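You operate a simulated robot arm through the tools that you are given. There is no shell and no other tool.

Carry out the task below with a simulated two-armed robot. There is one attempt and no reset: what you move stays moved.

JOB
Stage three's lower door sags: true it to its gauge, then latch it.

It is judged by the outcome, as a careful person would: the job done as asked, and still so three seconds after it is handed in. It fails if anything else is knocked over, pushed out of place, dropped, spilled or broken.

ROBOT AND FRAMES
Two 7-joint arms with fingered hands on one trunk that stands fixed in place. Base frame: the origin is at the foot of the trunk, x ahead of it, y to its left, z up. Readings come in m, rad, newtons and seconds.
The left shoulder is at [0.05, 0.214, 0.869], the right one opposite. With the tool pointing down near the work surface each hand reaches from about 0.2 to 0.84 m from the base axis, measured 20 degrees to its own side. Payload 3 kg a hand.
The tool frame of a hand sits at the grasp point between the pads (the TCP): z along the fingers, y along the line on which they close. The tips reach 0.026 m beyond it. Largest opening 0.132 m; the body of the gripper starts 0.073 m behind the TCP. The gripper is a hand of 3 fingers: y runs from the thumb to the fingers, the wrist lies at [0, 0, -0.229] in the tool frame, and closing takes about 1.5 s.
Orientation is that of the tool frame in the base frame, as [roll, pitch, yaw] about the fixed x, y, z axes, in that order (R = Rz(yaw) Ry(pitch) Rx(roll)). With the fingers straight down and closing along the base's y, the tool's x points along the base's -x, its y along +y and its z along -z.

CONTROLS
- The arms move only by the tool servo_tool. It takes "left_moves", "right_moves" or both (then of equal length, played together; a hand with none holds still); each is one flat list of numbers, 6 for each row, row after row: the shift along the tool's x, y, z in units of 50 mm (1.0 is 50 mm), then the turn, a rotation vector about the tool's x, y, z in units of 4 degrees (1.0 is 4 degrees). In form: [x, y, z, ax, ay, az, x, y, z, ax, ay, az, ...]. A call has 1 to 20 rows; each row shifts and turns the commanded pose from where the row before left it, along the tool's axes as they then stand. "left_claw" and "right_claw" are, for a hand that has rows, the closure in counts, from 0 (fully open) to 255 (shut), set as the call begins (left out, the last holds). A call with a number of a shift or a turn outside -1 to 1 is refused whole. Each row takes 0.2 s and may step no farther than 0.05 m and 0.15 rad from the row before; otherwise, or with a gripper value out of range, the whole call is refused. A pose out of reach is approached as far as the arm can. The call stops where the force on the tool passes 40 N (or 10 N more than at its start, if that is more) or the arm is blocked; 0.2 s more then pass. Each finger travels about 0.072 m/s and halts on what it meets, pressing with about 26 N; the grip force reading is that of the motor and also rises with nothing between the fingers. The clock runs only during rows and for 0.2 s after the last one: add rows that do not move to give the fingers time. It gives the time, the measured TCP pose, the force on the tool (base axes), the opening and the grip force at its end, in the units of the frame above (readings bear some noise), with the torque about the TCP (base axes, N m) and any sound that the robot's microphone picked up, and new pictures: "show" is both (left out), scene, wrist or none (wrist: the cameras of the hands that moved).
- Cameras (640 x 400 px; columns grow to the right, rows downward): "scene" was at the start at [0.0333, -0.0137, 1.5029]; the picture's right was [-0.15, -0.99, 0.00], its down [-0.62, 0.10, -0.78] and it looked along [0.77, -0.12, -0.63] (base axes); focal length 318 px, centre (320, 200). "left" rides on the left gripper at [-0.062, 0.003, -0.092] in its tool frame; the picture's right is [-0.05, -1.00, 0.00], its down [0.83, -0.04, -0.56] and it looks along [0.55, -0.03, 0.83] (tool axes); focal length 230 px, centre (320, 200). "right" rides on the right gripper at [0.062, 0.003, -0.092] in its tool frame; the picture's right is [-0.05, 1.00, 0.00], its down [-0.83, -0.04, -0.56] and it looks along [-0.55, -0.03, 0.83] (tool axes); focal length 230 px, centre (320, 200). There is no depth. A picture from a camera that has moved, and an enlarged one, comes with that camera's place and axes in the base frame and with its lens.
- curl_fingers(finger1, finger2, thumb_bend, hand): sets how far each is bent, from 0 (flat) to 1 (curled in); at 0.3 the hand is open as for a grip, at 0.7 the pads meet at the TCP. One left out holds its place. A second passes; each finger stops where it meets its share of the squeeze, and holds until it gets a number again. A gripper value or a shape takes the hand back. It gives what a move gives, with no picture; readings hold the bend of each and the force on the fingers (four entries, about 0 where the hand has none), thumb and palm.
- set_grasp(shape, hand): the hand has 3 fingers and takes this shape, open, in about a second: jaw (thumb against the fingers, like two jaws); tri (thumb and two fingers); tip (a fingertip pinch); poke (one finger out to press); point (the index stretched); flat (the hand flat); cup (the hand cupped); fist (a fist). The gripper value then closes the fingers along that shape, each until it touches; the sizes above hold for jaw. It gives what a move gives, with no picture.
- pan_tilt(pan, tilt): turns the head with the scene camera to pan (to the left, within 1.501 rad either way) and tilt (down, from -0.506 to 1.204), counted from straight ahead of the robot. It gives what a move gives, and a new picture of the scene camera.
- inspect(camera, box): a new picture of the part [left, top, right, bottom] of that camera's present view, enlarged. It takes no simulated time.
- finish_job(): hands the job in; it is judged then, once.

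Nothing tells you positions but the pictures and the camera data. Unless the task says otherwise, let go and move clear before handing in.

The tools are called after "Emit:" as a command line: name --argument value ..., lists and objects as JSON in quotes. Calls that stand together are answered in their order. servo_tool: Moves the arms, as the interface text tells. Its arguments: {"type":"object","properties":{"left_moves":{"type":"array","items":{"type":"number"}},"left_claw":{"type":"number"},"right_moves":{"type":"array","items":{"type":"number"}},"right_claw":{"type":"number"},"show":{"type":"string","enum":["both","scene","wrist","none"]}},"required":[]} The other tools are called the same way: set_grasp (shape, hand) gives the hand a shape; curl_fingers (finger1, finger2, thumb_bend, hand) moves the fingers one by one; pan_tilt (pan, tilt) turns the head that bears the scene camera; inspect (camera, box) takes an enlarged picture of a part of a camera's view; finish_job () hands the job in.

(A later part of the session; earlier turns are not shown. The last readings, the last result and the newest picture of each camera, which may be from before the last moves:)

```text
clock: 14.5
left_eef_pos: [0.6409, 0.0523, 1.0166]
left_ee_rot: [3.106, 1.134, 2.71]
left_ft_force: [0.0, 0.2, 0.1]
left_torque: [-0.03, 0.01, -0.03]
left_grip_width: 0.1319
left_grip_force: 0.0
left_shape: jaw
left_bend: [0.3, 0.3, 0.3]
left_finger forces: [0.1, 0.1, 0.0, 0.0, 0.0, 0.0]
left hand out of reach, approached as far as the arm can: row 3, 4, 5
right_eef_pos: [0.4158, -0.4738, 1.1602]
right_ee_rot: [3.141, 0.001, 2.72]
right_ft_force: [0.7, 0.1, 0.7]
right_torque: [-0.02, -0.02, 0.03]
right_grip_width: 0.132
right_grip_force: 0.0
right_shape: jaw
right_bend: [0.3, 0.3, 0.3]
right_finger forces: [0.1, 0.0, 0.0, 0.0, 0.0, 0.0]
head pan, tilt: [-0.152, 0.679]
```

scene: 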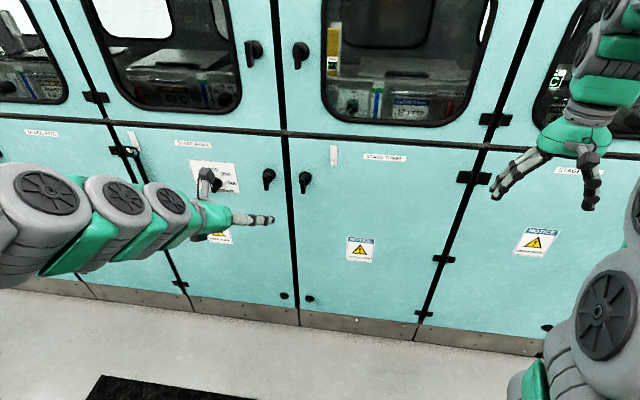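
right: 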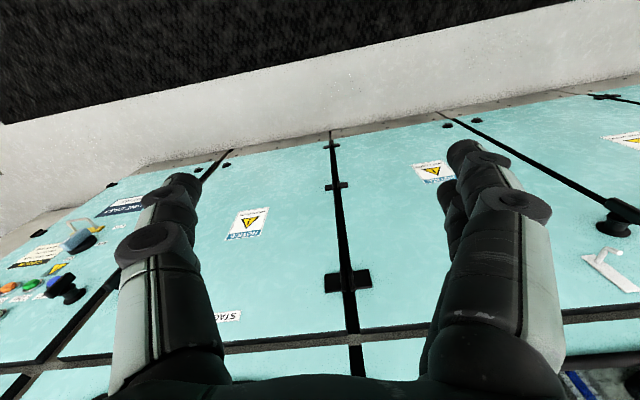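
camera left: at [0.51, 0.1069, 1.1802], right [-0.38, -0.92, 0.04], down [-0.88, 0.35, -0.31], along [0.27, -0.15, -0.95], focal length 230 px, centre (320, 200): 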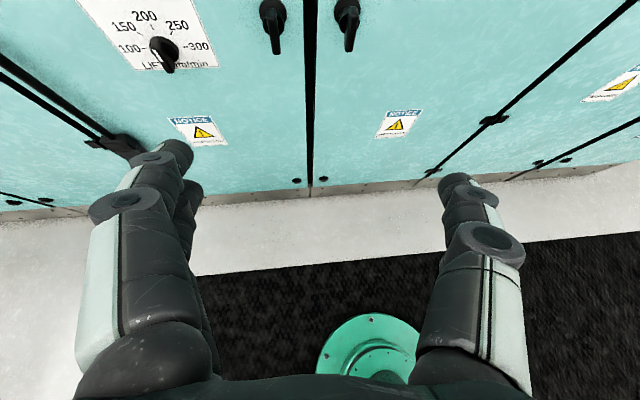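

It reached 65° as it extended. I'll continue forward, shift right toward the handle, and keep pitching.

Emit:
servo_tool --left_moves '[0, -0.4, 0.1, 0, 0, 0, 0, -0.4, 0.1, 0, -0.5, 0, 0, -0.4, 0.1, 0, -0.5, 0, 0.2, -0.4, 0.1, 0, -0.5, 0, 0.2, -0.4, 0.1, 0, -1, 0, 0.2, 0, 0.1, 0, -1, 0, 0.2, 0, 0, 0, -1, 0]' --show "both"

```text
clock: 16.1
left_eef_pos: [0.6756, -0.0471, 1.019]
left_ee_rot: [3.028, 1.45, 2.63]
left_ft_force: [-0.6, 0.3, -0.5]
left_torque: [0.0, 0.01, 0.0]
left_grip_width: 0.1321
left_grip_force: 0.1
left_shape: jaw
left_bend: [0.3, 0.3, 0.3]
left_finger forces: [0.0, 0.0, 0.0, 0.0, 0.1, 0.1]
left hand out of reach, approached as far as the arm can: row 2, 3, 4, 5, 6, 7
right_eef_pos: [0.4165, -0.4735, 1.1612]
right_ee_rot: [-3.141, 0.001, 2.72]
right_ft_force: [1.3, -0.9, -0.7]
right_torque: [-0.06, 0.04, 0.02]
right_grip_width: 0.1317
right_grip_force: 0.1
right_shape: jaw
right_bend: [0.3, 0.3, 0.3]
right_finger forces: [0.1, 0.1, 0.0, 0.0, 0.0, 0.0]
head pan, tilt: [-0.152, 0.679]
camera left: at [0.5989, -0.0149, 1.0909], right [-0.38, -0.92, 0.04], down [-0.61, 0.22, -0.76], along [0.69, -0.31, -0.65], focal length 230 px, centre (320, 200)
```

scene: 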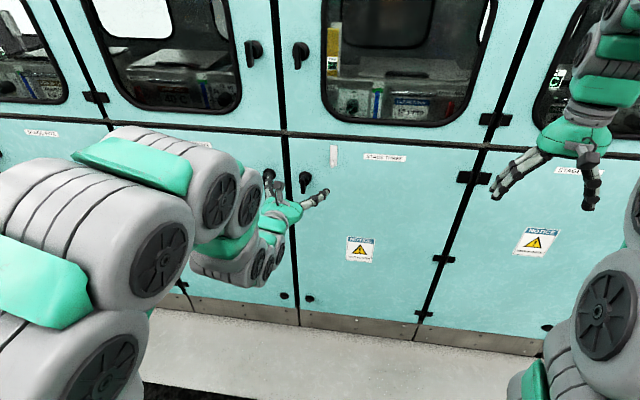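
left: 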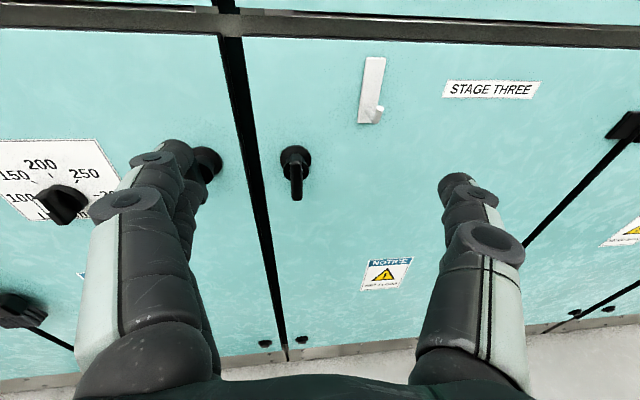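

The left hand now points almost straight at the door with its camera on the handle. I'll inspect closely from here.

Emit:
inspect --camera "left" --box '[220, 20, 420, 220]'

Emit:
inspect --camera "left" --box '[210, 0, 290, 60]'

Emit:
inspect --camera "left" --box '[500, 0, 640, 160]'

Emit:
inspect --camera "left" --box '[240, 300, 340, 380]'

```text
2.00 times, centred on (320, 120) of left
camera zoom: at [0.5989, -0.0149, 1.0909], right [-0.38, -0.92, 0.04], down [-0.61, 0.22, -0.76], along [0.69, -0.31, -0.65], focal length 460 px, centre (320, 360)
```

zoom: 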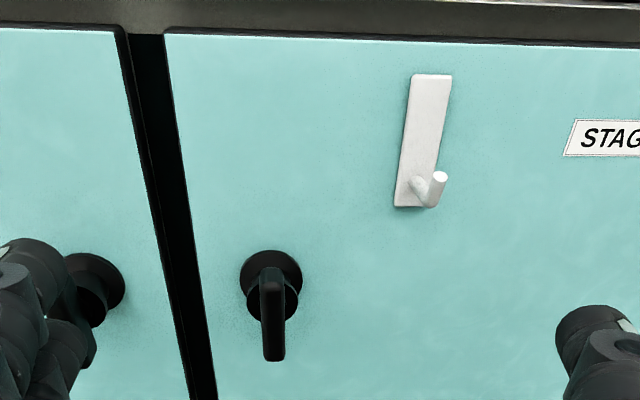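

```text
6.67 times, centred on (250, 30) of left
camera zoom: at [0.5989, -0.0149, 1.0909], right [-0.38, -0.92, 0.04], down [-0.61, 0.22, -0.76], along [0.69, -0.31, -0.65], focal length 1534 px, centre (787, 1333)
```

zoom: 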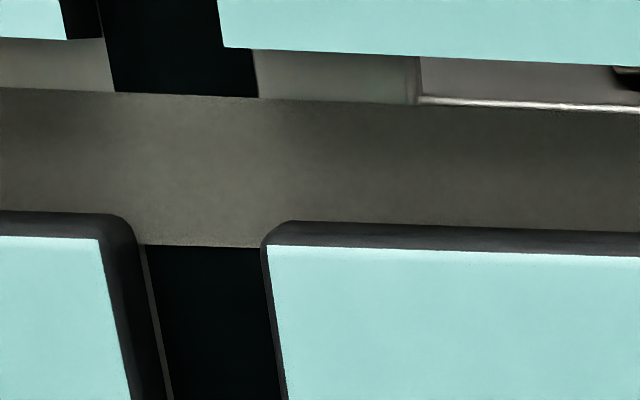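

```text
2.50 times, centred on (570, 80) of left
camera zoom: at [0.5989, -0.0149, 1.0909], right [-0.38, -0.92, 0.04], down [-0.61, 0.22, -0.76], along [0.69, -0.31, -0.65], focal length 575 px, centre (-305, 500)
```

zoom: 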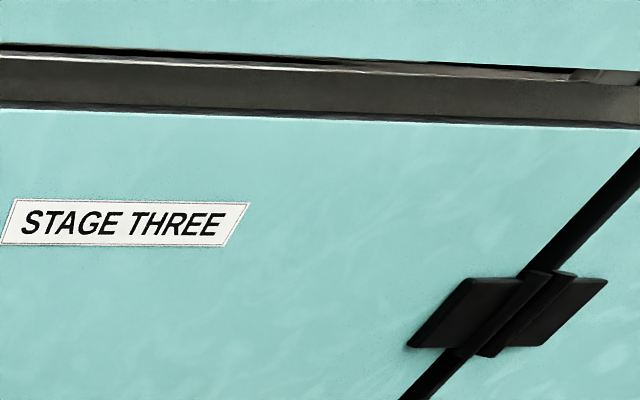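

```text
5.00 times, centred on (290, 340) of left
camera zoom: at [0.5989, -0.0149, 1.0909], right [-0.38, -0.92, 0.04], down [-0.61, 0.22, -0.76], along [0.69, -0.31, -0.65], focal length 1150 px, centre (470, -500)
```

zoom: 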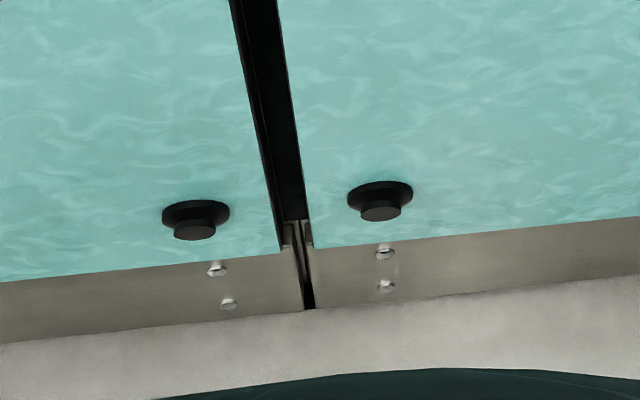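

The door looks shut flush, so the gauge and adjuster must be inside. I triangulate the T-bar at about (0.815, -0.081, 0.925), upright, roughly 54 mm long and 13 mm wide. I'll line up the left hand squarely in front of it with the fingers half closed to stay clear of stage four's handle.

Emit:
servo_tool --left_moves '[0.42, 0.074, 0.3, -0.405, -0.42, -0.1, 0.42, 0.074, 0.3, -0.405, -0.42, -0.1, 0.42, 0.074, 0.3, -0.405, -0.42, -0.1, 0.42, 0.074, 0.3, -0.405, -0.42, -0.1, 0, 0, 0, 0, 0, 0]' --left_claw 110 --show "both"

```text
clock: 17.3
left_eef_pos: [0.7303, -0.0509, 0.93]
left_ee_rot: [-2.043, 1.563, -2.327]
left_ft_force: [-0.6, -0.8, 0.1]
left_torque: [0.01, 0.0, 0.01]
left_grip_width: 0.0758
left_grip_force: 0.1
left_shape: jaw
left_bend: [0.72, 0.72, 0.7]
left_finger forces: [0.0, 0.1, 0.0, 0.0, 0.0, 0.0]
right_eef_pos: [0.4164, -0.4728, 1.1621]
right_ee_rot: [-3.141, -0.001, 2.72]
right_ft_force: [0.5, -0.4, 0.4]
right_torque: [0.0, 0.01, -0.02]
right_grip_width: 0.1319
right_grip_force: 0.1
right_shape: jaw
right_bend: [0.3, 0.3, 0.3]
right_finger forces: [0.0, 0.1, 0.1, 0.0, 0.0, 0.0]
head pan, tilt: [-0.152, 0.679]
camera left: at [0.6421, -0.023, 0.9921], right [-0.28, -0.96, 0.06], down [-0.55, 0.11, -0.83], along [0.79, -0.26, -0.56], focal length 230 px, centre (320, 200)
```

scene: 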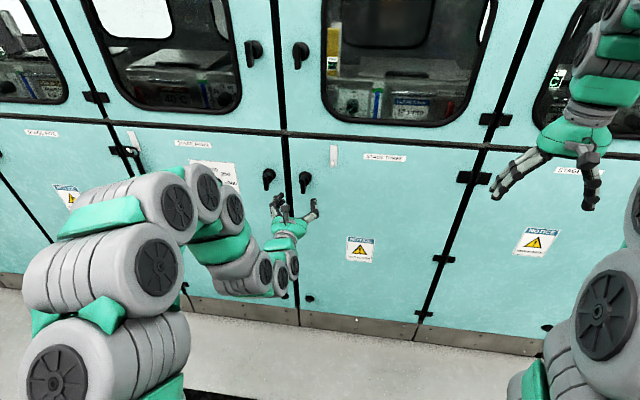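
left: 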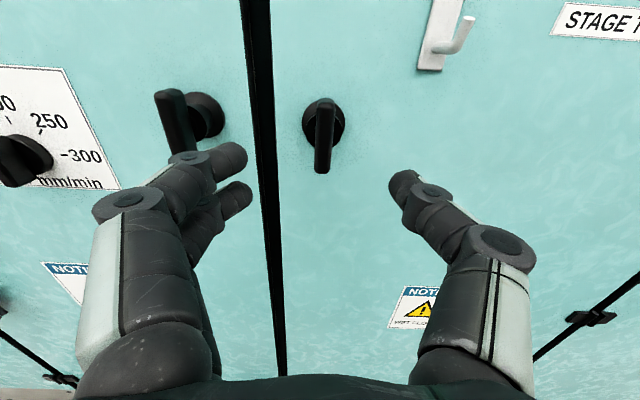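

The hand is squared up: the bar sits between the fingers about 75 mm ahead. I'll advance gently, then check before closing.

Emit:
servo_tool --left_moves '[0.05, -0.05, 0.3, 0, 0, 0, 0.05, -0.05, 0.3, 0, 0, 0, 0, 0, 0.3, 0, 0, 0, 0, 0, 0.3, 0, 0, 0, 0, 0, 0.2, 0, 0, 0, 0, 0, 0, 0, 0, 0]' --show "both"

```text
clock: 18.7
left_eef_pos: [0.7962, -0.0746, 0.924]
left_ee_rot: [-2.063, 1.563, -2.347]
left_ft_force: [-0.9, -0.3, -0.4]
left_torque: [0.02, -0.03, 0.0]
left_grip_width: 0.0757
left_grip_force: 0.1
left_shape: jaw
left_bend: [0.72, 0.72, 0.7]
left_finger forces: [0.0, 0.0, 0.0, 0.0, 0.1, 0.0]
right_eef_pos: [0.4162, -0.4728, 1.1629]
right_ee_rot: [3.14, -0.001, 2.719]
right_ft_force: [-0.4, 0.5, -0.2]
right_torque: [0.0, 0.0, -0.01]
right_grip_width: 0.1322
right_grip_force: 0.2
right_shape: jaw
right_bend: [0.3, 0.3, 0.3]
right_finger forces: [0.0, 0.1, 0.0, 0.0, 0.1, 0.0]
head pan, tilt: [-0.152, 0.679]
camera left: at [0.7085, -0.0482, 0.9868], right [-0.28, -0.96, 0.06], down [-0.55, 0.11, -0.83], along [0.79, -0.27, -0.56], focal length 230 px, centre (320, 200)
```

scene: 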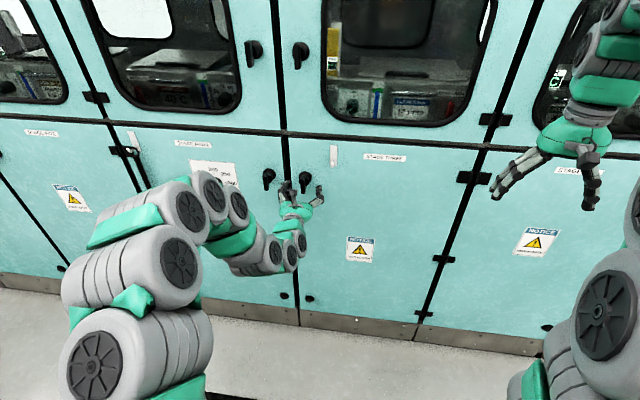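
left: 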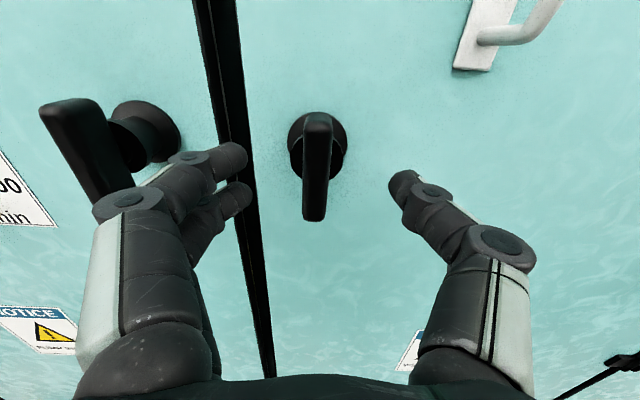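

The bar is centred between the fingers. I'll advance another 12 mm and close on it.

Emit:
servo_tool --left_moves '[0, 0.03, 0.24, 0, 0, 0, 0, 0, 0, 0, 0, 0]' --show "none"

Emit:
servo_tool --left_moves '[0, 0, 0, 0, 0, 0, 0, 0, 0, 0, 0, 0, 0, 0, 0, 0, 0, 0, 0, 0, 0, 0, 0, 0, 0, 0, 0, 0, 0, 0, 0, 0, 0, 0, 0, 0]' --left_claw 255 --show "both"

```text
clock: 19.3
left_eef_pos: [0.8086, -0.0793, 0.9257]
left_ee_rot: [-2.01, 1.562, -2.297]
left_ft_force: [0.0, 0.8, 0.2]
left_torque: [-0.01, 0.0, 0.0]
left_grip_width: 0.0757
left_grip_force: 0.0
left_shape: jaw
left_bend: [0.72, 0.72, 0.7]
left_finger forces: [0.1, 0.1, 0.0, 0.1, 0.0, 0.1]
right_eef_pos: [0.4179, -0.4727, 1.1615]
right_ee_rot: [-3.141, -0.001, 2.718]
right_ft_force: [0.0, 0.8, 0.4]
right_torque: [0.01, 0.01, -0.01]
right_grip_width: 0.1319
right_grip_force: 0.0
right_shape: jaw
right_bend: [0.3, 0.3, 0.3]
right_finger forces: [0.1, 0.0, 0.2, 0.0, 0.1, 0.0]
head pan, tilt: [-0.152, 0.679]
```

```text
clock: 20.7
left_eef_pos: [0.8078, -0.0791, 0.9238]
left_ee_rot: [-2.096, 1.562, -2.382]
left_ft_force: [-16.1, 8.0, -0.2]
left_torque: [0.19, -0.13, -0.09]
left_grip_width: 0.018
left_grip_force: 26.2
left_shape: jaw
left_bend: [0.74, 0.72, 0.71]
left_finger forces: [14.6, 11.7, 0.0, 0.0, 41.0, 0.0]
right_eef_pos: [0.4165, -0.4745, 1.1624]
right_ee_rot: [3.141, -0.001, 2.719]
right_ft_force: [0.2, -0.8, 0.1]
right_torque: [-0.01, -0.01, 0.02]
right_grip_width: 0.1321
right_grip_force: 0.0
right_shape: jaw
right_bend: [0.3, 0.3, 0.3]
right_finger forces: [0.0, 0.0, 0.0, 0.0, 0.0, 0.1]
head pan, tilt: [-0.152, 0.679]
camera left: at [0.7211, -0.0501, 0.9861], right [-0.28, -0.96, 0.06], down [-0.55, 0.11, -0.83], along [0.79, -0.26, -0.56], focal length 230 px, centre (320, 200)
```

scene: 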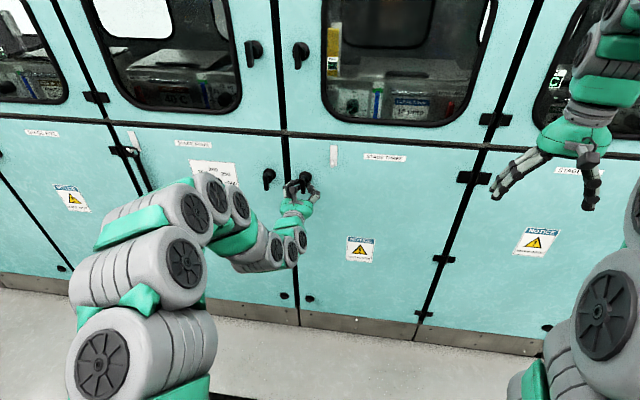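
left: 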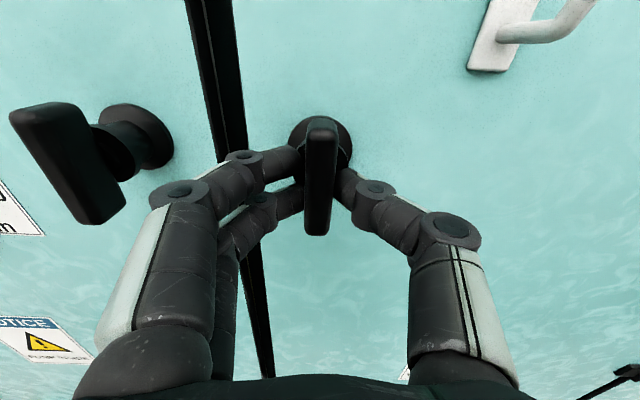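

The bar is gripped (18 mm). I'll first test with a gentle pull to see whether the door is latched as it stands.

Emit:
servo_tool --left_moves '[0, 0, -0.1, 0, 0, 0, 0, 0, -0.1, 0, 0, 0, 0, 0, -0.1, 0, 0, 0, 0, 0, 0, 0, 0, 0]' --show "both"

```text
clock: 21.7
left_eef_pos: [0.7949, -0.0739, 0.9252]
left_ee_rot: [-1.999, 1.564, -2.283]
left_ft_force: [21.7, -3.9, 1.2]
left_torque: [0.04, -0.09, 0.04]
left_grip_width: 0.013
left_grip_force: 26.3
left_shape: jaw
left_bend: [0.73, 0.71, 0.7]
left_finger forces: [7.1, 10.3, 0.1, 0.1, 14.7, 0.0]
right_eef_pos: [0.4153, -0.474, 1.1612]
right_ee_rot: [-3.141, 0.0, 2.718]
right_ft_force: [0.6, -0.2, -0.1]
right_torque: [0.0, 0.0, 0.0]
right_grip_width: 0.1322
right_grip_force: 0.1
right_shape: jaw
right_bend: [0.3, 0.3, 0.3]
right_finger forces: [0.0, 0.1, 0.0, 0.0, 0.1, 0.0]
head pan, tilt: [-0.152, 0.679]
camera left: at [0.7074, -0.0467, 0.9866], right [-0.28, -0.96, 0.06], down [-0.55, 0.11, -0.83], along [0.79, -0.26, -0.56], focal length 230 px, centre (320, 200)
```

scene: 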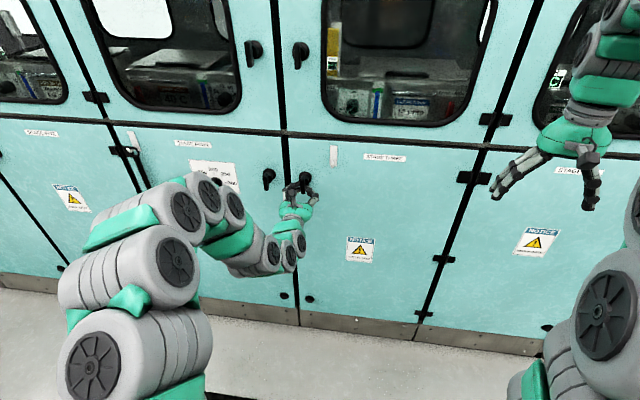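
left: 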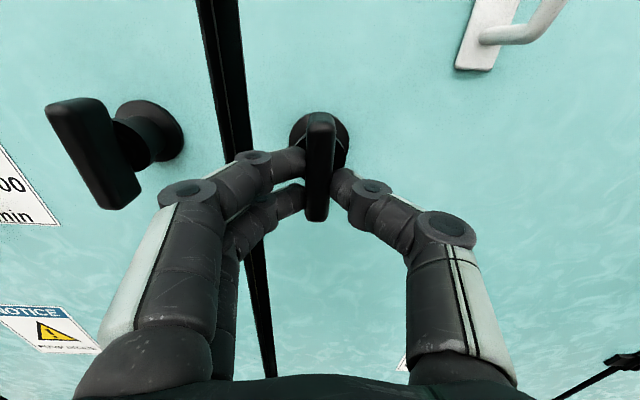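

The door resists the pull, so it's held by the latch. I'll ease off and try turning the handle clockwise a little, watching the torque.

Emit:
servo_tool --left_moves '[0, 0, 0.1, 0, 0, 0, 0, 0, 0.04, 0, 0, 0, 0, 0, 0, 0, 0, 1, 0, 0, 0, 0, 0, 1, 0, 0, 0, 0, 0, 1, 0, 0, 0, 0, 0, 0]' --show "both"

```text
clock: 23.1
left_eef_pos: [0.8008, -0.0757, 0.9252]
left_ee_rot: [1.592, 1.368, 1.305]
left_ft_force: [-21.5, 9.5, 5.1]
left_torque: [-0.09, -0.08, 0.2]
left_grip_width: 0.0163
left_grip_force: 26.2
left_shape: jaw
left_bend: [0.75, 0.72, 0.73]
left_finger forces: [13.1, 16.0, 0.1, 0.0, 25.5, 0.0]
right_eef_pos: [0.4152, -0.4722, 1.1622]
right_ee_rot: [-3.141, 0.0, 2.718]
right_ft_force: [0.0, 0.9, 0.2]
right_torque: [0.0, 0.02, 0.0]
right_grip_width: 0.1317
right_grip_force: 0.0
right_shape: jaw
right_bend: [0.3, 0.3, 0.3]
right_finger forces: [0.0, 0.1, 0.0, 0.0, 0.0, 0.0]
head pan, tilt: [-0.152, 0.679]
camera left: at [0.7097, -0.0603, 0.9855], right [-0.28, -0.95, -0.15], down [-0.5, 0.28, -0.82], along [0.82, -0.15, -0.55], focal length 230 px, centre (320, 200)
```

scene: 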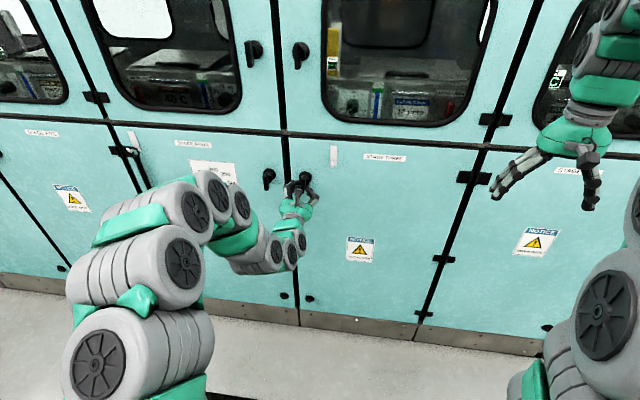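
left: 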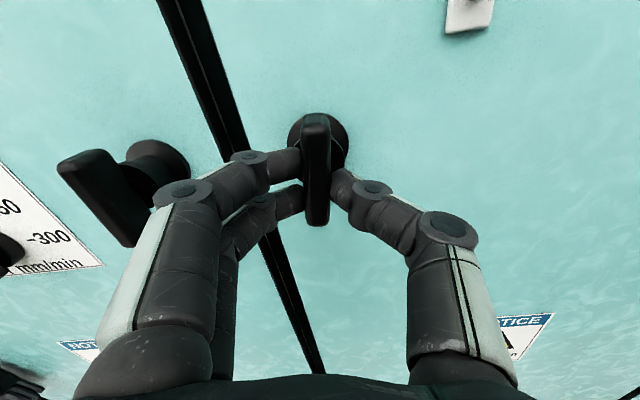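

The bar appears to follow the hand with little torque. I'll check in the scene view.

Emit:
inspect --camera "scene" --box '[270, 160, 340, 215]'

Emit:
inspect --camera "left" --box '[260, 90, 380, 240]'

```text
7.27 times, centred on (305, 188) of scene
camera zoom: at [0.0328, -0.0135, 1.5029], right [-0.15, -0.99, 0.0], down [-0.62, 0.09, -0.78], along [0.77, -0.12, -0.63], focal length 2309 px, centre (429, 291)
```

zoom: 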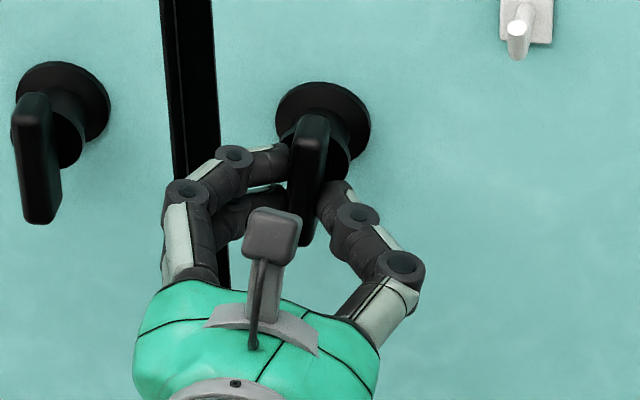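

```text
2.67 times, centred on (320, 165) of left
camera zoom: at [0.7097, -0.0603, 0.9855], right [-0.28, -0.95, -0.15], down [-0.5, 0.28, -0.82], along [0.82, -0.15, -0.55], focal length 614 px, centre (320, 293)
```

zoom: 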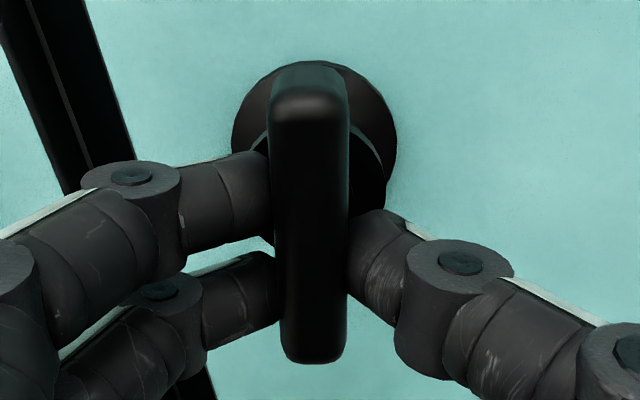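

The handle is turning clockwise with the hand. I'll back off slightly to relieve the push and continue the turn.

Emit:
servo_tool --left_moves '[0, 0, -0.06, 0, 0, 1, 0, 0, 0, 0, 0, 1, 0, 0, 0, 0, 0, 1, 0, 0, 0, 0, 0, 1, 0, 0, 0, 0, 0, 1, 0, 0, 0, 0, 0, 1, 0, 0, 0, 0, 0, 1, 0, 0, 0, 0, 0, 1, 0, 0, 0, 0, 0, 1, 0, 0, 0, 0, 0, 1]' --show "both"

```text
clock: 25.3
left_eef_pos: [0.7989, -0.0736, 0.9258]
left_ee_rot: [1.576, 0.671, 1.293]
left_ft_force: [5.4, 28.7, -5.8]
left_torque: [-0.17, 0.02, 0.53]
left_grip_width: 0.0155
left_grip_force: 25.6
left_shape: jaw
left_bend: [0.74, 0.71, 0.72]
left_finger forces: [13.8, 16.4, 0.0, 0.1, 15.0, 0.0]
right_eef_pos: [0.4166, -0.472, 1.1624]
right_ee_rot: [-3.14, 0.0, 2.718]
right_ft_force: [-0.4, -0.1, 0.4]
right_torque: [0.03, -0.04, 0.01]
right_grip_width: 0.1319
right_grip_force: 0.1
right_shape: jaw
right_bend: [0.3, 0.3, 0.3]
right_finger forces: [0.0, 0.0, 0.0, 0.0, 0.1, 0.1]
head pan, tilt: [-0.152, 0.679]
camera left: at [0.6971, -0.0939, 0.9661], right [-0.19, -0.63, -0.75], down [-0.36, 0.75, -0.55], along [0.91, 0.17, -0.37], focal length 230 px, centre (320, 200)
```

scene: 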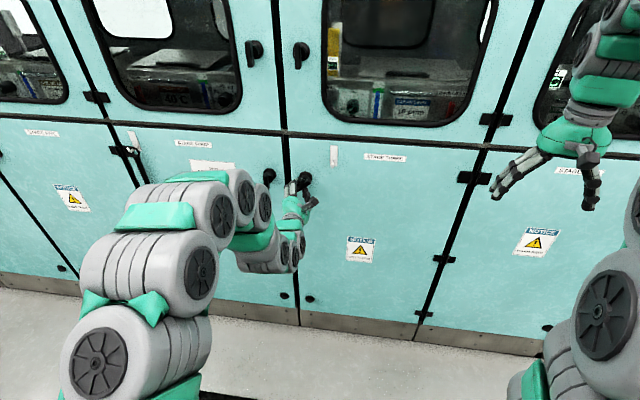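
left: 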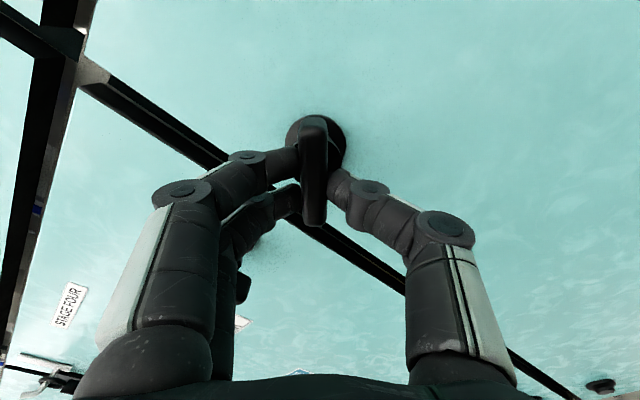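

The turn is at about 52°, with some side force from slight off-centring. I'll shift 2 mm left to relieve it and finish the quarter turn.

Emit:
servo_tool --left_moves '[0.032, 0.025, 0, 0, 0, 0, 0, 0, 0, 0, 0, 1, 0, 0, 0, 0, 0, 1, 0, 0, 0, 0, 0, 1, 0, 0, 0, 0, 0, 1, 0, 0, 0, 0, 0, 1]' --show "none"

```text
clock: 26.7
left_eef_pos: [0.7993, -0.0731, 0.9257]
left_ee_rot: [1.572, 0.321, 1.288]
left_ft_force: [5.9, 28.8, 3.8]
left_torque: [-0.23, -0.1, 0.51]
left_grip_width: 0.0154
left_grip_force: 26.5
left_shape: jaw
left_bend: [0.74, 0.71, 0.72]
left_finger forces: [13.5, 16.1, 0.1, 0.0, 15.4, 0.1]
right_eef_pos: [0.4171, -0.4731, 1.1621]
right_ee_rot: [-3.141, 0.001, 2.718]
right_ft_force: [0.8, -0.5, -0.1]
right_torque: [0.01, -0.03, 0.0]
right_grip_width: 0.132
right_grip_force: 0.1
right_shape: jaw
right_bend: [0.3, 0.3, 0.3]
right_finger forces: [0.1, 0.1, 0.0, 0.0, 0.0, 0.1]
head pan, tilt: [-0.152, 0.679]
```

Torque stays low at about 72°. I'll continue to 90° with another small shift left.

Emit:
servo_tool --left_moves '[0.06, 0.02, 0, 0, 0, 0, 0, 0, 0, 0, 0, 1, 0, 0, 0, 0, 0, 1, 0, 0, 0, 0, 0, 1, 0, 0, 0, 0, 0, 1, 0, 0, 0, 0, 0, 0.6]' --show "both"

```text
clock: 28.1
left_eef_pos: [0.801, -0.0701, 0.9259]
left_ee_rot: [1.572, 0.0, 1.284]
left_ft_force: [2.7, 14.8, 15.5]
left_torque: [-0.15, -0.35, 0.29]
left_grip_width: 0.0154
left_grip_force: 26.1
left_shape: jaw
left_bend: [0.74, 0.71, 0.72]
left_finger forces: [13.2, 16.7, 0.0, 0.1, 14.1, 0.0]
right_eef_pos: [0.4163, -0.4724, 1.161]
right_ee_rot: [-3.141, -0.001, 2.72]
right_ft_force: [0.2, 0.3, -0.2]
right_torque: [0.0, 0.0, -0.03]
right_grip_width: 0.1319
right_grip_force: 0.1
right_shape: jaw
right_bend: [0.3, 0.3, 0.3]
right_finger forces: [0.1, 0.0, 0.0, 0.0, 0.0, 0.0]
head pan, tilt: [-0.152, 0.679]
camera left: at [0.6933, -0.1051, 0.9295], right [-0.02, -0.05, -1.0], down [-0.3, 0.95, -0.04], along [0.95, 0.3, -0.03], focal length 230 px, centre (320, 200)
```

scene: 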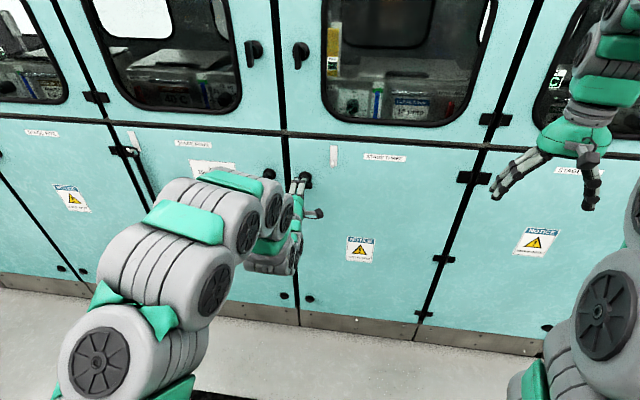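
left: 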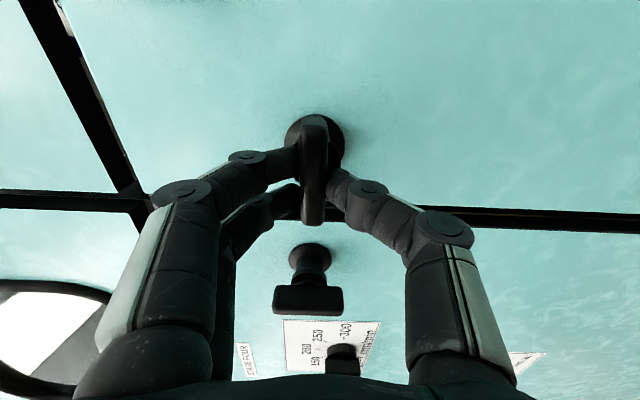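

The handle is now horizontal. I'll pull gently to see whether the door comes open.

Emit:
servo_tool --left_moves '[0, 0, -0.1, 0, 0, 0, 0, 0, -0.1, 0, 0, 0, 0, 0, -0.1, 0, 0, 0, 0, 0, -0.1, 0, 0, 0, 0, 0, 0, 0, 0, 0]' --show "both"

```text
clock: 29.3
left_eef_pos: [0.7804, -0.0665, 0.9265]
left_ee_rot: [1.576, 0.0, 1.281]
left_ft_force: [2.4, 0.2, 15.2]
left_torque: [-0.07, -0.37, 0.1]
left_grip_width: 0.0149
left_grip_force: 26.0
left_shape: jaw
left_bend: [0.74, 0.71, 0.72]
left_finger forces: [12.0, 16.2, 0.0, 0.0, 13.6, 0.0]
right_eef_pos: [0.4152, -0.4736, 1.1618]
right_ee_rot: [-3.141, 0.002, 2.719]
right_ft_force: [-0.1, -0.7, 0.8]
right_torque: [0.01, 0.02, 0.0]
right_grip_width: 0.1318
right_grip_force: 0.1
right_shape: jaw
right_bend: [0.3, 0.3, 0.3]
right_finger forces: [0.0, 0.1, 0.0, 0.1, 0.0, 0.0]
head pan, tilt: [-0.152, 0.679]
camera left: at [0.6734, -0.1004, 0.929], right [-0.02, -0.05, -1.0], down [-0.3, 0.95, -0.04], along [0.95, 0.3, -0.03], focal length 230 px, centre (320, 200)
```

scene: 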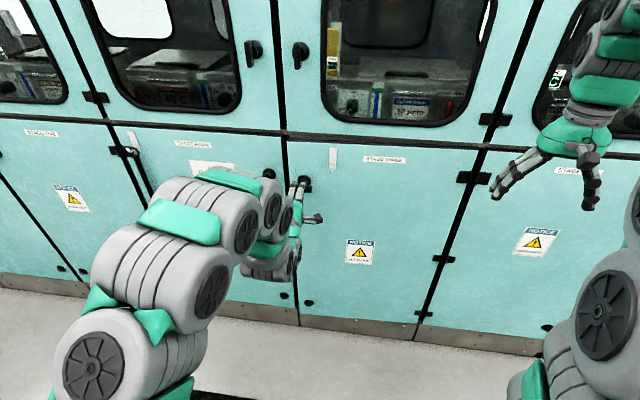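
left: 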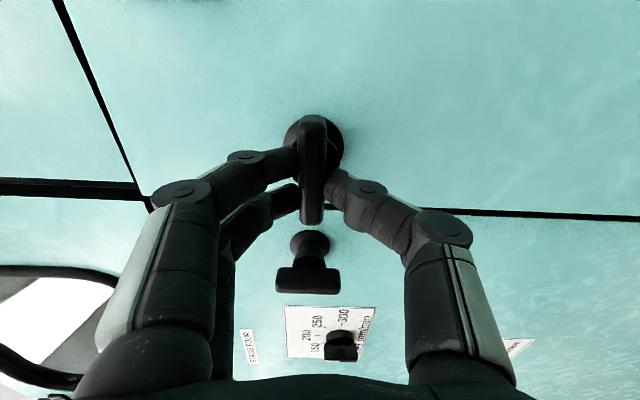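

The door came forward about 20 mm freely, so a quarter-turn clockwise unlatches it. I'll swing it open along its hinge arc in small steps.

Emit:
servo_tool --left_moves '[-0.1, 0, -0.687, 0, 1, 0, -0.1, 0, -0.687, 0, 1, 0, -0.1, 0, -0.687, 0, 1, 0]' --show "both"

```text
clock: 30.1
left_eef_pos: [0.6757, -0.062, 0.9251]
left_ee_rot: [1.575, -0.001, 1.49]
left_ft_force: [2.4, -25.5, 10.7]
left_torque: [0.13, -0.3, -0.39]
left_grip_width: 0.0146
left_grip_force: 26.2
left_shape: jaw
left_bend: [0.73, 0.71, 0.72]
left_finger forces: [11.3, 14.6, 0.1, 0.0, 15.2, 0.1]
right_eef_pos: [0.4148, -0.4737, 1.1606]
right_ee_rot: [3.142, 0.0, 2.717]
right_ft_force: [-0.9, 0.2, -0.4]
right_torque: [0.01, -0.05, -0.02]
right_grip_width: 0.1317
right_grip_force: 0.1
right_shape: jaw
right_bend: [0.3, 0.3, 0.3]
right_finger forces: [0.0, 0.0, 0.0, 0.0, 0.0, 0.0]
head pan, tilt: [-0.152, 0.679]
camera left: at [0.5773, -0.1166, 0.9288], right [-0.01, -0.05, -1.0], down [-0.49, 0.87, -0.04], along [0.87, 0.48, -0.03], focal length 230 px, centre (320, 200)
```

scene: 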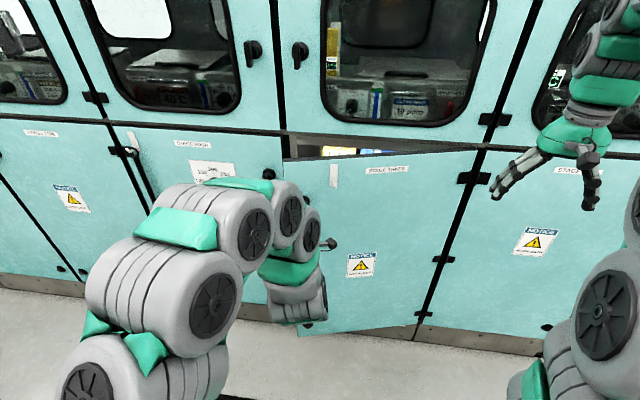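
left: 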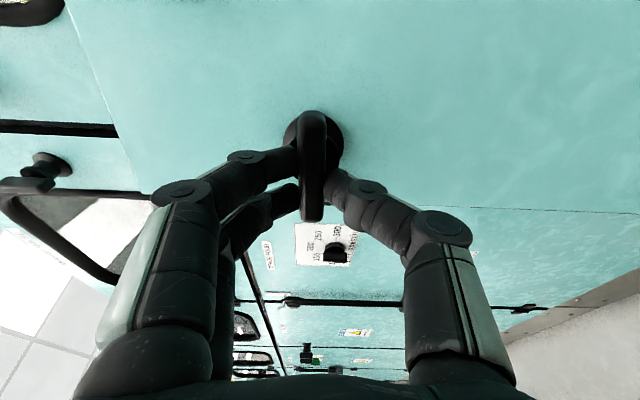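

The door is open about 14° and something is visible inside at the top gap. I'll look at it.

Emit:
inspect --camera "scene" --box '[270, 125, 400, 200]'

Emit:
inspect --camera "scene" --box '[380, 130, 520, 200]'

```text
4.92 times, centred on (335, 162) of scene
camera zoom: at [0.0331, -0.0141, 1.5028], right [-0.15, -0.99, 0.0], down [-0.62, 0.1, -0.78], along [0.77, -0.12, -0.63], focal length 1563 px, centre (246, 385)
```

zoom: 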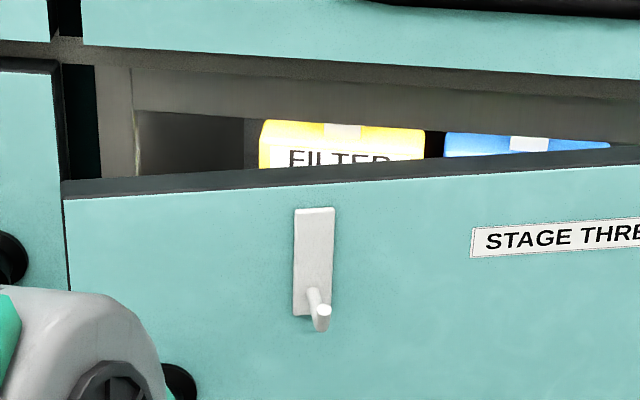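

```text
4.57 times, centred on (450, 165) of scene
camera zoom: at [0.0331, -0.0141, 1.5028], right [-0.15, -0.99, 0.0], down [-0.62, 0.1, -0.78], along [0.77, -0.12, -0.63], focal length 1451 px, centre (-274, 360)
```

zoom: 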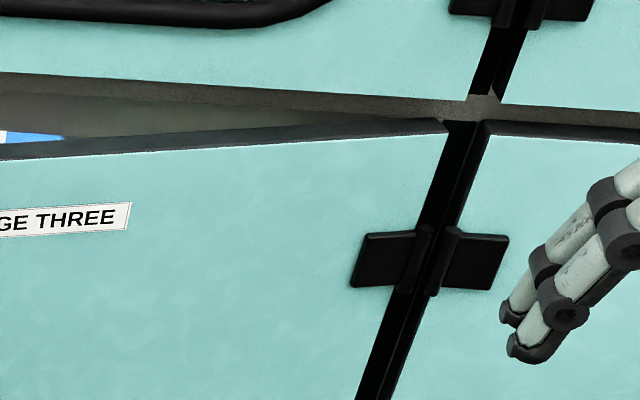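

There are boxes (filters) inside the cabinet. I'll open the door further, easing off the side force.

Emit:
servo_tool --left_moves '[-0.15, 0, -0.687, 0, 1, 0, -0.12, 0, -0.687, 0, 1, 0, -0.11, 0, -0.687, 0, 1, 0, -0.1, 0, -0.687, 0, 1, 0]' --show "both"

```text
clock: 31.1
left_eef_pos: [0.5382, -0.0862, 0.9269]
left_ee_rot: [1.573, 0.0, 1.771]
left_ft_force: [9.9, -27.7, 0.1]
left_torque: [0.08, -0.07, -0.46]
left_grip_width: 0.0146
left_grip_force: 25.6
left_shape: jaw
left_bend: [0.73, 0.71, 0.72]
left_finger forces: [8.5, 11.7, 0.0, 0.1, 20.6, 0.0]
right_eef_pos: [0.4161, -0.4744, 1.1612]
right_ee_rot: [3.141, -0.001, 2.72]
right_ft_force: [0.5, -0.3, 0.3]
right_torque: [0.0, -0.02, 0.01]
right_grip_width: 0.1317
right_grip_force: 0.1
right_shape: jaw
right_bend: [0.3, 0.3, 0.3]
right_finger forces: [0.0, 0.0, 0.1, 0.1, 0.1, 0.1]
head pan, tilt: [-0.152, 0.679]
camera left: at [0.46, -0.1662, 0.931], right [0.01, -0.05, -1.0], down [-0.71, 0.7, -0.04], along [0.7, 0.71, -0.03], focal length 230 px, centre (320, 200)
```

scene: 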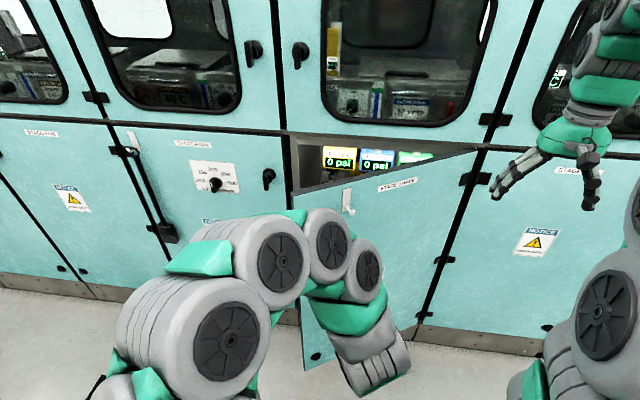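
left: 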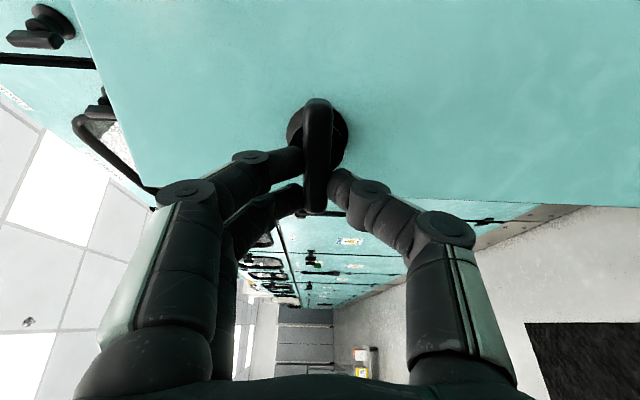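

Panels reading "0 psi" are visible inside. I'll zoom on the opening.

Emit:
inspect --camera "scene" --box '[285, 130, 470, 220]'

Emit:
inspect --camera "scene" --box '[290, 130, 370, 190]'

Emit:
inspect --camera "scene" --box '[290, 280, 350, 370]'

```text
3.46 times, centred on (378, 175) of scene
camera zoom: at [0.0334, -0.0141, 1.5028], right [-0.15, -0.99, 0.0], down [-0.62, 0.1, -0.78], along [0.77, -0.12, -0.63], focal length 1098 px, centre (121, 286)
```

zoom: 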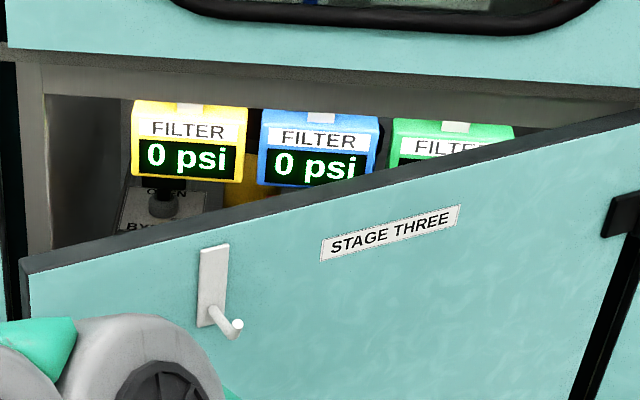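

```text
6.67 times, centred on (330, 160) of scene
camera zoom: at [0.0334, -0.0141, 1.5028], right [-0.15, -0.99, 0.0], down [-0.62, 0.1, -0.78], along [0.77, -0.12, -0.63], focal length 2116 px, centre (253, 467)
```

zoom: 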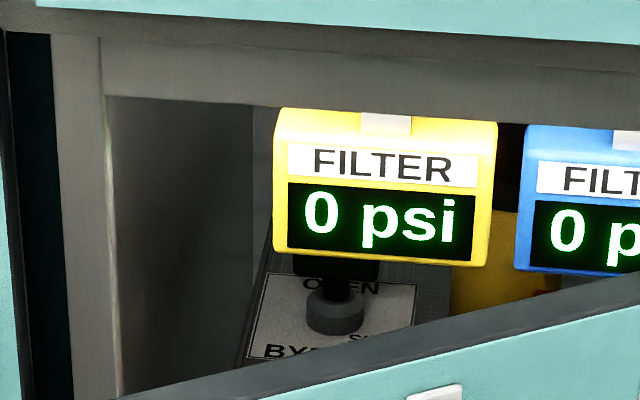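

```text
4.44 times, centred on (320, 325) of scene
camera zoom: at [0.0334, -0.0141, 1.5028], right [-0.15, -0.99, 0.0], down [-0.62, 0.1, -0.78], along [0.77, -0.12, -0.63], focal length 1411 px, centre (320, -356)
```

zoom: 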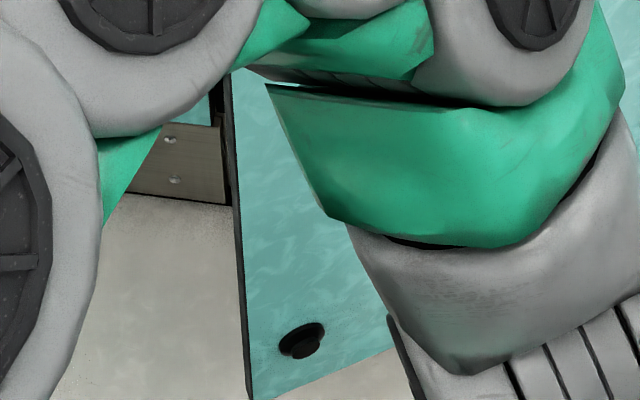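

The inside holds filter gauges and a bypass valve, but nothing for the door itself yet. I'll look right to check the right arm's clearance before swinging the door further.

Emit:
pan_tilt --pan -0.6 --tilt 0.8

```text
clock: 32.0
left_eef_pos: [0.5394, -0.0862, 0.929]
left_ee_rot: [1.574, -0.001, 1.772]
left_ft_force: [9.0, -27.5, 3.4]
left_torque: [0.12, -0.08, -0.44]
left_grip_width: 0.0141
left_grip_force: 26.0
left_shape: jaw
left_bend: [0.73, 0.71, 0.72]
left_finger forces: [9.5, 12.3, 0.1, 0.1, 19.6, 0.1]
right_eef_pos: [0.4155, -0.4737, 1.1617]
right_ee_rot: [-3.141, -0.001, 2.72]
right_ft_force: [0.2, 0.5, 0.7]
right_torque: [0.02, 0.01, -0.03]
right_grip_width: 0.1317
right_grip_force: 0.1
right_shape: jaw
right_bend: [0.3, 0.3, 0.3]
right_finger forces: [0.0, 0.0, 0.0, 0.0, 0.1, 0.0]
head pan, tilt: [-0.6, 0.799]
```

scene: 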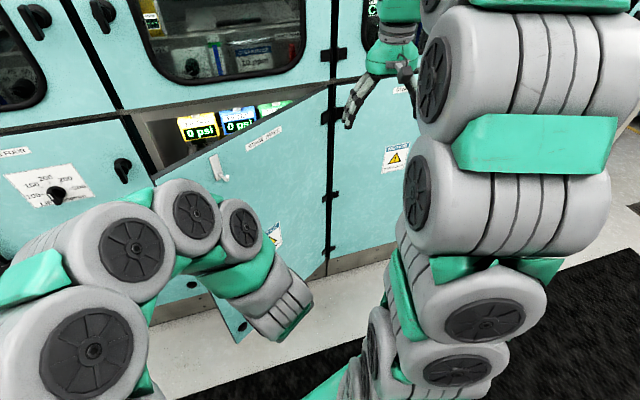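

The right arm stands behind where a fully open door would swing, so I'll keep the opening moderate for now. I'll release the handle and back the left hand off.

Emit:
servo_tool --left_moves '[0, 0, 0, 0, 0, 0, 0, 0, 0, 0, 0, 0, 0, 0, 0, 0, 0, 0, 0, 0, 0, 0, 0, 0]' --left_claw 120 --show "none"

Emit:
servo_tool --left_moves '[0, 0, -0.3, 0, 0, 0, 0, 0, -0.3, 0, 0, 0, 0, 0, -0.3, 0, 0, 0, 0, 0, -0.3, 0, 0, 0]' --show "both"

```text
clock: 33.0
left_eef_pos: [0.5387, -0.0854, 0.9272]
left_ee_rot: [1.576, -0.003, 1.775]
left_ft_force: [0.2, -0.2, 0.1]
left_torque: [0.01, -0.02, 0.01]
left_grip_width: 0.069
left_grip_force: 0.1
left_shape: jaw
left_bend: [0.72, 0.72, 0.7]
left_finger forces: [0.0, 0.0, 0.0, 0.0, 0.0, 0.2]
right_eef_pos: [0.4164, -0.4743, 1.1622]
right_ee_rot: [-3.141, 0.001, 2.718]
right_ft_force: [-0.8, -0.4, 0.3]
right_torque: [0.03, 0.0, 0.02]
right_grip_width: 0.132
right_grip_force: 0.1
right_shape: jaw
right_bend: [0.3, 0.3, 0.3]
right_finger forces: [0.1, 0.0, 0.0, 0.0, 0.0, 0.0]
head pan, tilt: [-0.6, 0.799]
```

```text
clock: 34.0
left_eef_pos: [0.4811, -0.0975, 0.9277]
left_ee_rot: [1.575, 0.0, 1.774]
left_ft_force: [0.2, 0.0, -0.2]
left_torque: [0.01, 0.01, 0.01]
left_grip_width: 0.0693
left_grip_force: 0.1
left_shape: jaw
left_bend: [0.72, 0.72, 0.7]
left_finger forces: [0.1, 0.0, 0.1, 0.1, 0.0, 0.0]
right_eef_pos: [0.4155, -0.4738, 1.1608]
right_ee_rot: [3.141, -0.002, 2.719]
right_ft_force: [-0.5, -0.7, -0.4]
right_torque: [0.04, -0.02, -0.02]
right_grip_width: 0.1318
right_grip_force: 0.0
right_shape: jaw
right_bend: [0.3, 0.3, 0.3]
right_finger forces: [0.0, 0.0, 0.0, 0.1, 0.0, 0.0]
head pan, tilt: [-0.6, 0.799]
camera left: at [0.4025, -0.1775, 0.9321], right [0.01, -0.05, -1.0], down [-0.71, 0.7, -0.04], along [0.7, 0.71, -0.03], focal length 230 px, centre (320, 200)
```

scene: 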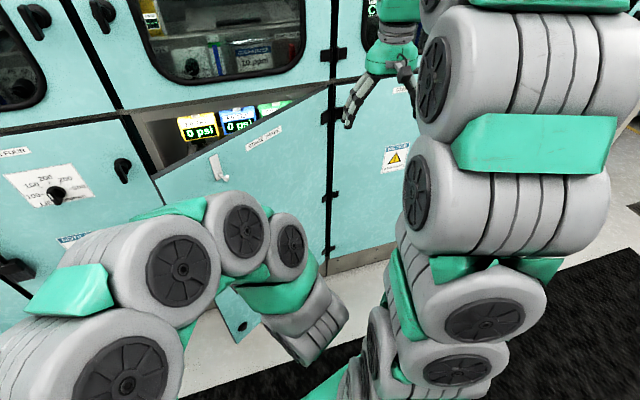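
left: 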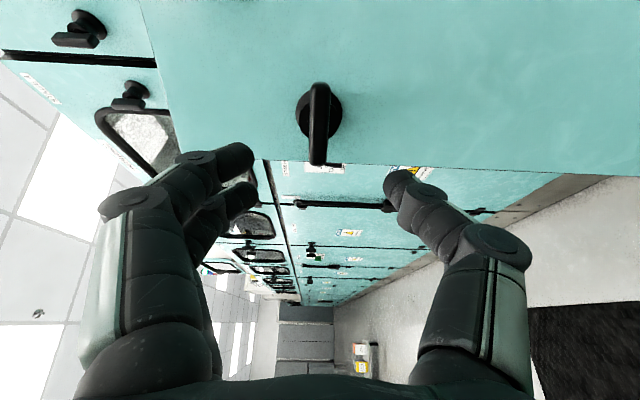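

The door stays where I left it. I'll slide the left hand out past the door's free edge and roll it back so its camera is on top, to look at the door's inner face.

Emit:
servo_tool --left_moves '[0.7, 0, -0.1, 0, 0, 0, 0.7, 0, -0.1, 0, 0, 0, 0.7, 0, -0.1, 0, 0, 0, 0.7, 0, 0, 0, 0, 0, 0, 0, 0, 0, 0, -1, 0, 0, 0, 0, 0, -1, 0, 0, 0, 0, 0, -1, 0, 0, 0, 0, 0, -1, 0, 0, 0, 0, 0, -1, 0, 0, 0, 0, 0, -1, 0, 0, 0, 0, 0, -1, 0, 0, 0, 0, 0, -1, 0, 0, 0, 0, 0, -1, 0, 0, 0, 0, 0, -1, 0, 0, 0, 0, 0, -1, 0, 0, 0, 0, 0, -1, 0, 0, 0, 0, 0, -1, 0, 0, 0, 0, 0, -1, 0, 0, 0, 0, 0, -1, 0, 0, 0, 0, 0, -1]' --show "both"

```text
clock: 38.2
left_eef_pos: [0.4729, -0.0301, 0.92]
left_ee_rot: [1.587, 1.088, 1.827]
left_ft_force: [-0.1, -0.8, -0.8]
left_torque: [0.0, -0.02, 0.03]
left_grip_width: 0.0698
left_grip_force: 0.1
left_shape: jaw
left_bend: [0.72, 0.72, 0.7]
left_finger forces: [0.0, 0.0, 0.0, 0.0, 0.0, 0.1]
left hand out of reach, approached as far as the arm can: row 2, 3, 4
right_eef_pos: [0.4137, -0.4764, 1.1611]
right_ee_rot: [3.139, 0.001, 2.711]
right_ft_force: [-0.7, 0.4, 0.2]
right_torque: [0.02, -0.02, 0.0]
right_grip_width: 0.1318
right_grip_force: 0.0
right_shape: jaw
right_bend: [0.3, 0.3, 0.3]
right_finger forces: [0.0, 0.1, 0.1, 0.0, 0.0, 0.0]
head pan, tilt: [-0.6, 0.799]
camera left: at [0.3894, -0.0781, 0.9761], right [0.22, -0.88, -0.42], down [-0.63, 0.2, -0.75], along [0.75, 0.42, -0.51], focal length 230 px, centre (320, 200)
```

scene: 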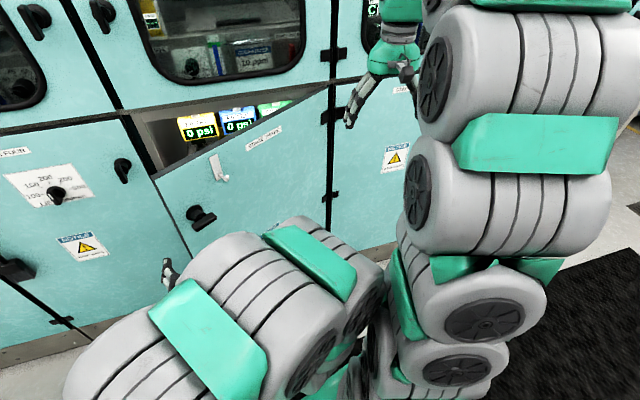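
left: 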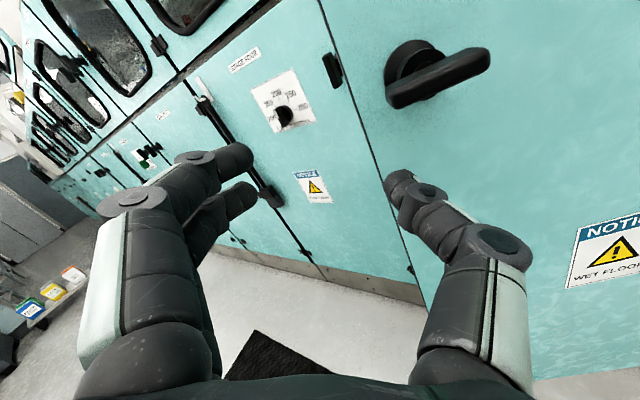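

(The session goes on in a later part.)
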